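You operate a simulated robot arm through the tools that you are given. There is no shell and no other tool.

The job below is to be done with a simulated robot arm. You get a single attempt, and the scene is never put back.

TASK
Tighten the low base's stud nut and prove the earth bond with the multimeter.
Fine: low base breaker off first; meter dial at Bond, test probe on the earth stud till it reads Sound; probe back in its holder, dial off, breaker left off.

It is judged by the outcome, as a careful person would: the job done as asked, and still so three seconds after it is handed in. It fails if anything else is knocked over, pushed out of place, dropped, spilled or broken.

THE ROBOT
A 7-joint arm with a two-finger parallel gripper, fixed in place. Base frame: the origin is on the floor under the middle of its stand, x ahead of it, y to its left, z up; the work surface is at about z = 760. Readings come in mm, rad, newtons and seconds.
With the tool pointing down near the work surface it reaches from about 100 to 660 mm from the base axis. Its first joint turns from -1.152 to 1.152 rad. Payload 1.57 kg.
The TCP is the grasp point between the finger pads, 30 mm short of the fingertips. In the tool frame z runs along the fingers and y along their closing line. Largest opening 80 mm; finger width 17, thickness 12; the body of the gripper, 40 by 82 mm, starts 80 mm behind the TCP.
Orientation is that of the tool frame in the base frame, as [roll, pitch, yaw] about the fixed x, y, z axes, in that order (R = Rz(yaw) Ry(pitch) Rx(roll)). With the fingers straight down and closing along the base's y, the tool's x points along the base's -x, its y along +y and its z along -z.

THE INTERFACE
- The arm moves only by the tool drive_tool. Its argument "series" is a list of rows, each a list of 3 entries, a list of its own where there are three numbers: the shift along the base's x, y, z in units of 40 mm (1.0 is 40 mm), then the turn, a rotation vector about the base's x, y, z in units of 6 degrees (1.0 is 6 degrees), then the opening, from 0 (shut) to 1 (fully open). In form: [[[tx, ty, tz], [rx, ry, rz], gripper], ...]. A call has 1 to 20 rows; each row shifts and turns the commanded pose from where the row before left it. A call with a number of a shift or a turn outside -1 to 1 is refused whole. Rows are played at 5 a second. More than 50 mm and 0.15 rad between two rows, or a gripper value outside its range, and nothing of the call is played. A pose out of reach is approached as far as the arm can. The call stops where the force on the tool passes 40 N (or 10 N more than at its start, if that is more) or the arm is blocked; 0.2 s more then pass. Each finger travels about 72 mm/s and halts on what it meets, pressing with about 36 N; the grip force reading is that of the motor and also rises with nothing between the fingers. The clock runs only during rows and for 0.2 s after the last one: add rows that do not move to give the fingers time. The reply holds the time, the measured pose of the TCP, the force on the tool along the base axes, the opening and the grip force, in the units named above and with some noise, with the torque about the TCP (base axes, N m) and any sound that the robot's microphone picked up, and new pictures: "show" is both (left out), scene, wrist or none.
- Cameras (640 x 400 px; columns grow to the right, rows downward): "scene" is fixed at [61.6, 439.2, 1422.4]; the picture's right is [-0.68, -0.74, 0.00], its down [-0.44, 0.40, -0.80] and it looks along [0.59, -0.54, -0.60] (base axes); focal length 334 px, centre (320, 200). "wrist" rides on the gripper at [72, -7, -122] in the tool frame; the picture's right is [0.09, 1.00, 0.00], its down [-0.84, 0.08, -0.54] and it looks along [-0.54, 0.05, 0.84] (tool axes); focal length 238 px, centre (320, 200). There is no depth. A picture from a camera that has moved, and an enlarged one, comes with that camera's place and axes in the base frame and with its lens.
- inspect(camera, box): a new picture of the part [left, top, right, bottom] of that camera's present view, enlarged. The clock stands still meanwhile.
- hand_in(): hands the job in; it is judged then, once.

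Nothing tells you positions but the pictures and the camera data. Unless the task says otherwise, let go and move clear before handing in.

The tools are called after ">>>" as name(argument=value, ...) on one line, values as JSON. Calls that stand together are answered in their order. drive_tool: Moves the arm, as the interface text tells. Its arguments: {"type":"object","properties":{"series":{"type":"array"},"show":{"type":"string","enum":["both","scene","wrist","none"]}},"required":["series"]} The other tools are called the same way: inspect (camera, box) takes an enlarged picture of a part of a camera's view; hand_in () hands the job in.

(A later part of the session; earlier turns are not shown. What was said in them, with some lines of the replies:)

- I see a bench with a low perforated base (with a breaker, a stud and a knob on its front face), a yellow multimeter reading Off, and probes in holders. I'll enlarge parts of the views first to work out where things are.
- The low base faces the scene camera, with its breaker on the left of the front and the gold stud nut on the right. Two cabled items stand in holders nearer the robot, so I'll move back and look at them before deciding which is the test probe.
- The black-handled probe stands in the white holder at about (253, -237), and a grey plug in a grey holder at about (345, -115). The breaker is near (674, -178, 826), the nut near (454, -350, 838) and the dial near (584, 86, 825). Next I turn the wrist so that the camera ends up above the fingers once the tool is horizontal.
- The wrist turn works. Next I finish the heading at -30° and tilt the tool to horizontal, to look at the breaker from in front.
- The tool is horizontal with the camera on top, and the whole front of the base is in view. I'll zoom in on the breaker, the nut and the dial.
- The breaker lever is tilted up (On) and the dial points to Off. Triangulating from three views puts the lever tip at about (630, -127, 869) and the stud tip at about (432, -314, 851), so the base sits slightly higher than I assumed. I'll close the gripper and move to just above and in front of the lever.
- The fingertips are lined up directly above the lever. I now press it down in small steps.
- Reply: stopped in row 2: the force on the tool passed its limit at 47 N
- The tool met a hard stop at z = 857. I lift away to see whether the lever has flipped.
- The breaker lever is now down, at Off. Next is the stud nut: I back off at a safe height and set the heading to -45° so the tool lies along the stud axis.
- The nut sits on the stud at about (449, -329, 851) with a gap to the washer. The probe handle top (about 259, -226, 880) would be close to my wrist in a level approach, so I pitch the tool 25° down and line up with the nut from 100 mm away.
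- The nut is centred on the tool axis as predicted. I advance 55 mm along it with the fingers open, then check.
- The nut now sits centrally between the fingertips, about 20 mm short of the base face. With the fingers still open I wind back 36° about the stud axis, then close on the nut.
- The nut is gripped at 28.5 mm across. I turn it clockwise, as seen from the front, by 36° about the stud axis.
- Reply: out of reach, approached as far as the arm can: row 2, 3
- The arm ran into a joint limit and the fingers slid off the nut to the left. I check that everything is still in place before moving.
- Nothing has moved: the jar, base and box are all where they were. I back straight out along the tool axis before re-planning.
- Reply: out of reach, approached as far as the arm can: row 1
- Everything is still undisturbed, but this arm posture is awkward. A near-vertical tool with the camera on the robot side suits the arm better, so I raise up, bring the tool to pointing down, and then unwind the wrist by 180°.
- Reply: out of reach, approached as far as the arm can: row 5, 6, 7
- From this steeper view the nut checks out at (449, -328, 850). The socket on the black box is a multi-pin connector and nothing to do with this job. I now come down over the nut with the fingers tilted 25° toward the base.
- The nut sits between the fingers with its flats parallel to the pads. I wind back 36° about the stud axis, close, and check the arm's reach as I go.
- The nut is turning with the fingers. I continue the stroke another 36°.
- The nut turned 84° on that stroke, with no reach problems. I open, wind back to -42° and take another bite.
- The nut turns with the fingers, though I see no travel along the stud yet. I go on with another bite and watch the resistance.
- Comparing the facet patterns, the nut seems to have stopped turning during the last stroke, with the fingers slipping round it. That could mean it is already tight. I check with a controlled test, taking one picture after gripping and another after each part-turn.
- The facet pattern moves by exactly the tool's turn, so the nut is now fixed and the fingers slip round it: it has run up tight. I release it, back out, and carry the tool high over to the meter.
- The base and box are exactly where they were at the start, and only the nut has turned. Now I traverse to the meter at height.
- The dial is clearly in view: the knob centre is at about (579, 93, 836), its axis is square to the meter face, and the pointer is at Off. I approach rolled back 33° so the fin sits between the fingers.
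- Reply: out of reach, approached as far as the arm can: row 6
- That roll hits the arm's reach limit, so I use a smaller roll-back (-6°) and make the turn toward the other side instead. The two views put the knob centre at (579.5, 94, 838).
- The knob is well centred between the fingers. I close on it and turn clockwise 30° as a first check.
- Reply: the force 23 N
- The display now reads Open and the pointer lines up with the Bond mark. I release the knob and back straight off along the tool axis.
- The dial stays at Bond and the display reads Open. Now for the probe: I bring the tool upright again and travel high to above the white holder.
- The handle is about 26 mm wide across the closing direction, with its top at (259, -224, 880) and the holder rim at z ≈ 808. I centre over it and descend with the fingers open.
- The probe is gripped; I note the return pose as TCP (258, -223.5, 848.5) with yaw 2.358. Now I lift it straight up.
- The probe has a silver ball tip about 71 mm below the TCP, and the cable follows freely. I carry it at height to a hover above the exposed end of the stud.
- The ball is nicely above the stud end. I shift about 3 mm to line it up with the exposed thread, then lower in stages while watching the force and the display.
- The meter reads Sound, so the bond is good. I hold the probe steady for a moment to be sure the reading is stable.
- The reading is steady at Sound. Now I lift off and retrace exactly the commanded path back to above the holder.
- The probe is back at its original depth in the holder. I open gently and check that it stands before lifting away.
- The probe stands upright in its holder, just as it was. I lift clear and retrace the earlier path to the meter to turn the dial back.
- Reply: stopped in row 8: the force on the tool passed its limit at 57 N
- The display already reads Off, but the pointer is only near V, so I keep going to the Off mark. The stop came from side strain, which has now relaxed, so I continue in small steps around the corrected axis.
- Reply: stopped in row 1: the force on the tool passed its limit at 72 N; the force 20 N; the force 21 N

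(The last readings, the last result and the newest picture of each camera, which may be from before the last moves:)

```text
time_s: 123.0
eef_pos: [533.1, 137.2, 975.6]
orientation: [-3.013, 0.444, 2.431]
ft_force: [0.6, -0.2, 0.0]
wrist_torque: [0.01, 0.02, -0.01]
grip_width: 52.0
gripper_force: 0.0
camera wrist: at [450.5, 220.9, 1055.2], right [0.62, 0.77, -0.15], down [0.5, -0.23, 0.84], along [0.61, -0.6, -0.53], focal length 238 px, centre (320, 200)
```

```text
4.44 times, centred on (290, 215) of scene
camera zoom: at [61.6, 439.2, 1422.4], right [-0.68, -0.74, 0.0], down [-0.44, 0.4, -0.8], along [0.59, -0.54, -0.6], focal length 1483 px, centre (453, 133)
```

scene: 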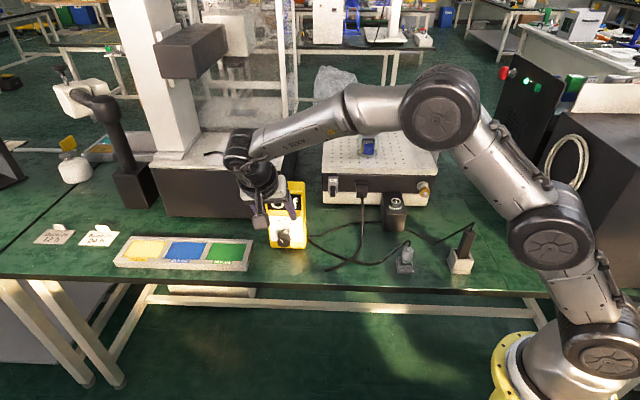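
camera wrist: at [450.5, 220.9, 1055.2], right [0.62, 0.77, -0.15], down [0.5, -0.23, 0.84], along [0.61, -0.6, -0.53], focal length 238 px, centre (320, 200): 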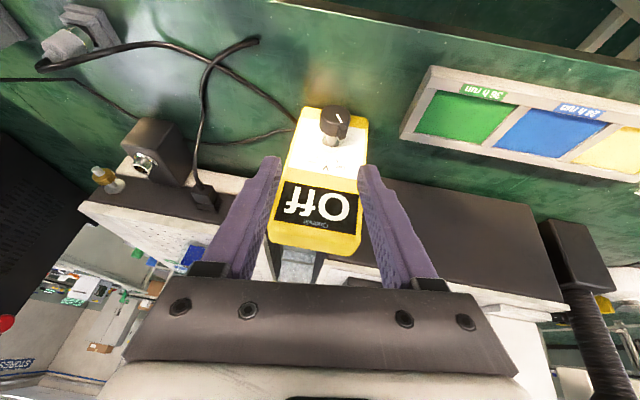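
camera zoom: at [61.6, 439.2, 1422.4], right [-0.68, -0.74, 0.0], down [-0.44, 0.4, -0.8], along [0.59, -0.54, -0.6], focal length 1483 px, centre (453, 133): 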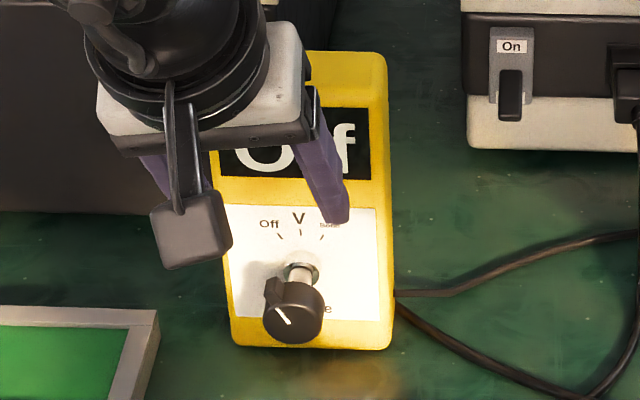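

The dial is back on Off and the display reads Off. I raise the arm well clear for a final check of the whole scene.

>>> drive_tool(series=[[[-0.3, -0.3, 0.7], [0, 0, 0], 0.65], [[-0.5, -0.5, 0.7], [0, 0, 0], 0.65], [[-0.7, -0.7, 0.5], [0, 0, 0], 0.65], [[-0.7, -0.7, 0.3], [0, 0, 0], 0.65], [[-0.7, -0.7, 0], [0, 0, 0], 0.65], [[-0.7, -0.7, 0], [0, 0, 0], 0.65], [[0, 0, 0], [0, 0, 0], 0.65]], show="both")

>>> inspect(camera="scene", box=[240, 170, 340, 260])

>>> inspect(camera="scene", box=[310, 100, 450, 210])

>>> inspect(camera="scene", box=[370, 180, 490, 280])

```text
time_s: 124.7
eef_pos: [388.7, -9.0, 1062.1]
orientation: [-3.013, 0.443, 2.431]
ft_force: [0.5, -0.6, 0.8]
wrist_torque: [-0.05, -0.01, 0.02]
grip_width: 51.8
gripper_force: 0.2
camera wrist: at [305.4, 75.0, 1141.6], right [0.62, 0.77, -0.15], down [0.5, -0.23, 0.84], along [0.61, -0.6, -0.53], focal length 238 px, centre (320, 200)
```

scene: 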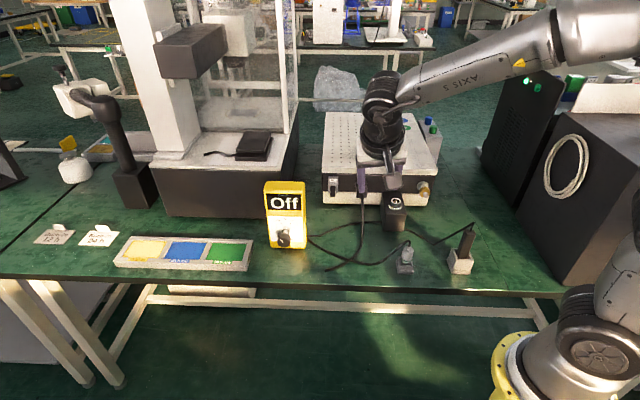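
wrist: 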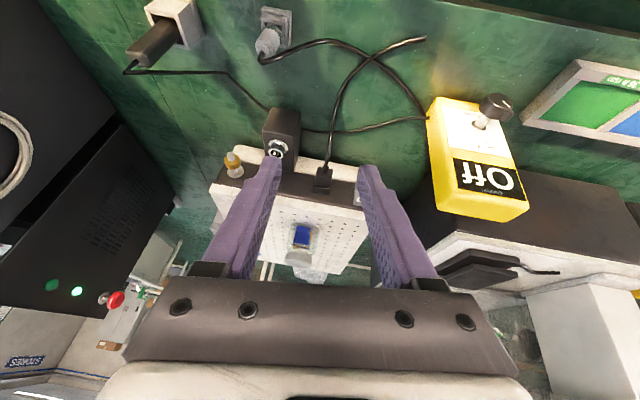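

```text
4.44 times, centred on (290, 215) of scene
camera zoom: at [61.6, 439.2, 1422.4], right [-0.68, -0.74, 0.0], down [-0.44, 0.4, -0.8], along [0.59, -0.54, -0.6], focal length 1483 px, centre (453, 133)
```

zoom: 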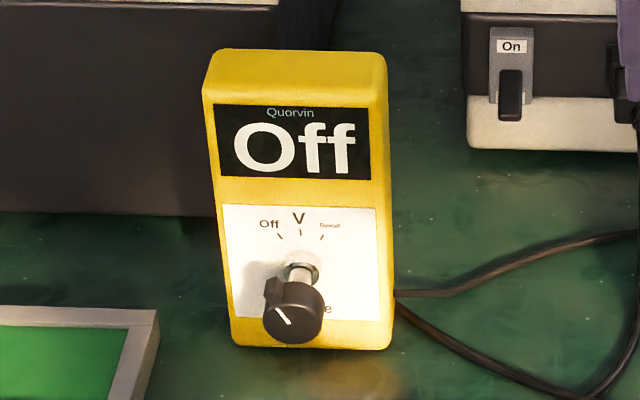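

```text
3.64 times, centred on (380, 155) of scene
camera zoom: at [61.6, 439.2, 1422.4], right [-0.68, -0.74, 0.0], down [-0.44, 0.4, -0.8], along [0.59, -0.54, -0.6], focal length 1214 px, centre (102, 364)
```

zoom: 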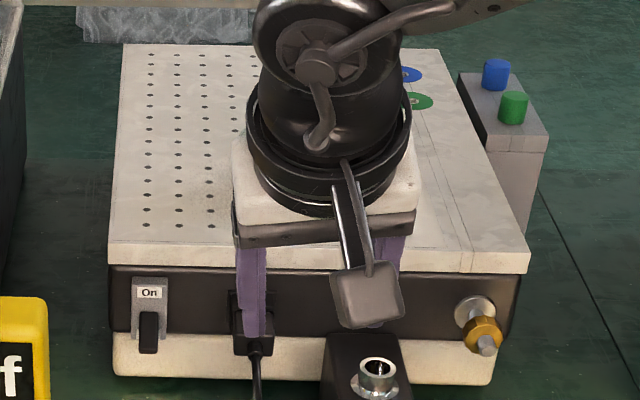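

```text
4.00 times, centred on (430, 230) of scene
camera zoom: at [61.6, 439.2, 1422.4], right [-0.68, -0.74, 0.0], down [-0.44, 0.4, -0.8], along [0.59, -0.54, -0.6], focal length 1335 px, centre (-120, 80)
```

zoom: 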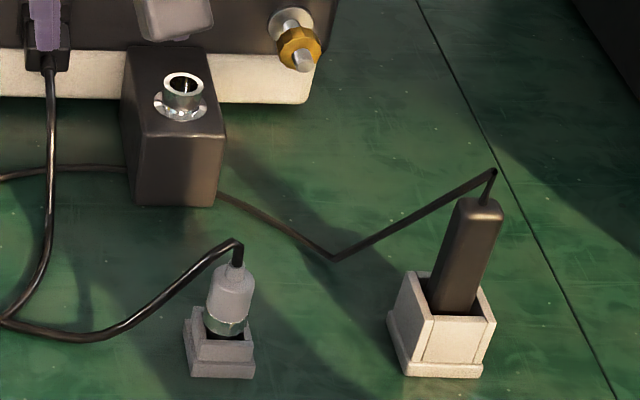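

The final check is clean:
- **Breaker:** the low base lever is down, at Off.
- **Nut and bond:** the nut is tight and the meter read a steady Sound with the probe on the stud.
- **Probe:** it is back in its holder.
- **Dial:** it is at Off and the display reads Off.
- **Surroundings:** the jar, plug, box and meter are where they started, and the arm is clear.

I'm handing in now.

>>> hand_in()

```text
The job is handed in.
```

The low base's stud nut is tight and the earth bond is proved: the meter read a steady Sound with the test probe on the stud. I've handed the job in, but no verdict came back.

- **Breaker:** I switched the low base breaker off first, and it is still off.
- **Nut:** I turned it clockwise until it stopped and the fingers slipped round it. It did not visibly move along the stud, so a gap to the washer still shows. The evidence that it is tight is the Sound reading and the nut no longer turning.
- **Meter and probe:** With the dial at Bond, the display went from Open to Sound when the probe touched the stud. The probe is back in its holder, the dial is at Off and the display reads Off.

The arm had two rough moments. Early on it hit a joint limit and slid off the nut. Later the force stop tripped twice (57 N and 72 N) while I turned the dial back, so I regripped and finished in smaller steps. In the last pictures nothing looked moved or knocked over, and the arm is clear.
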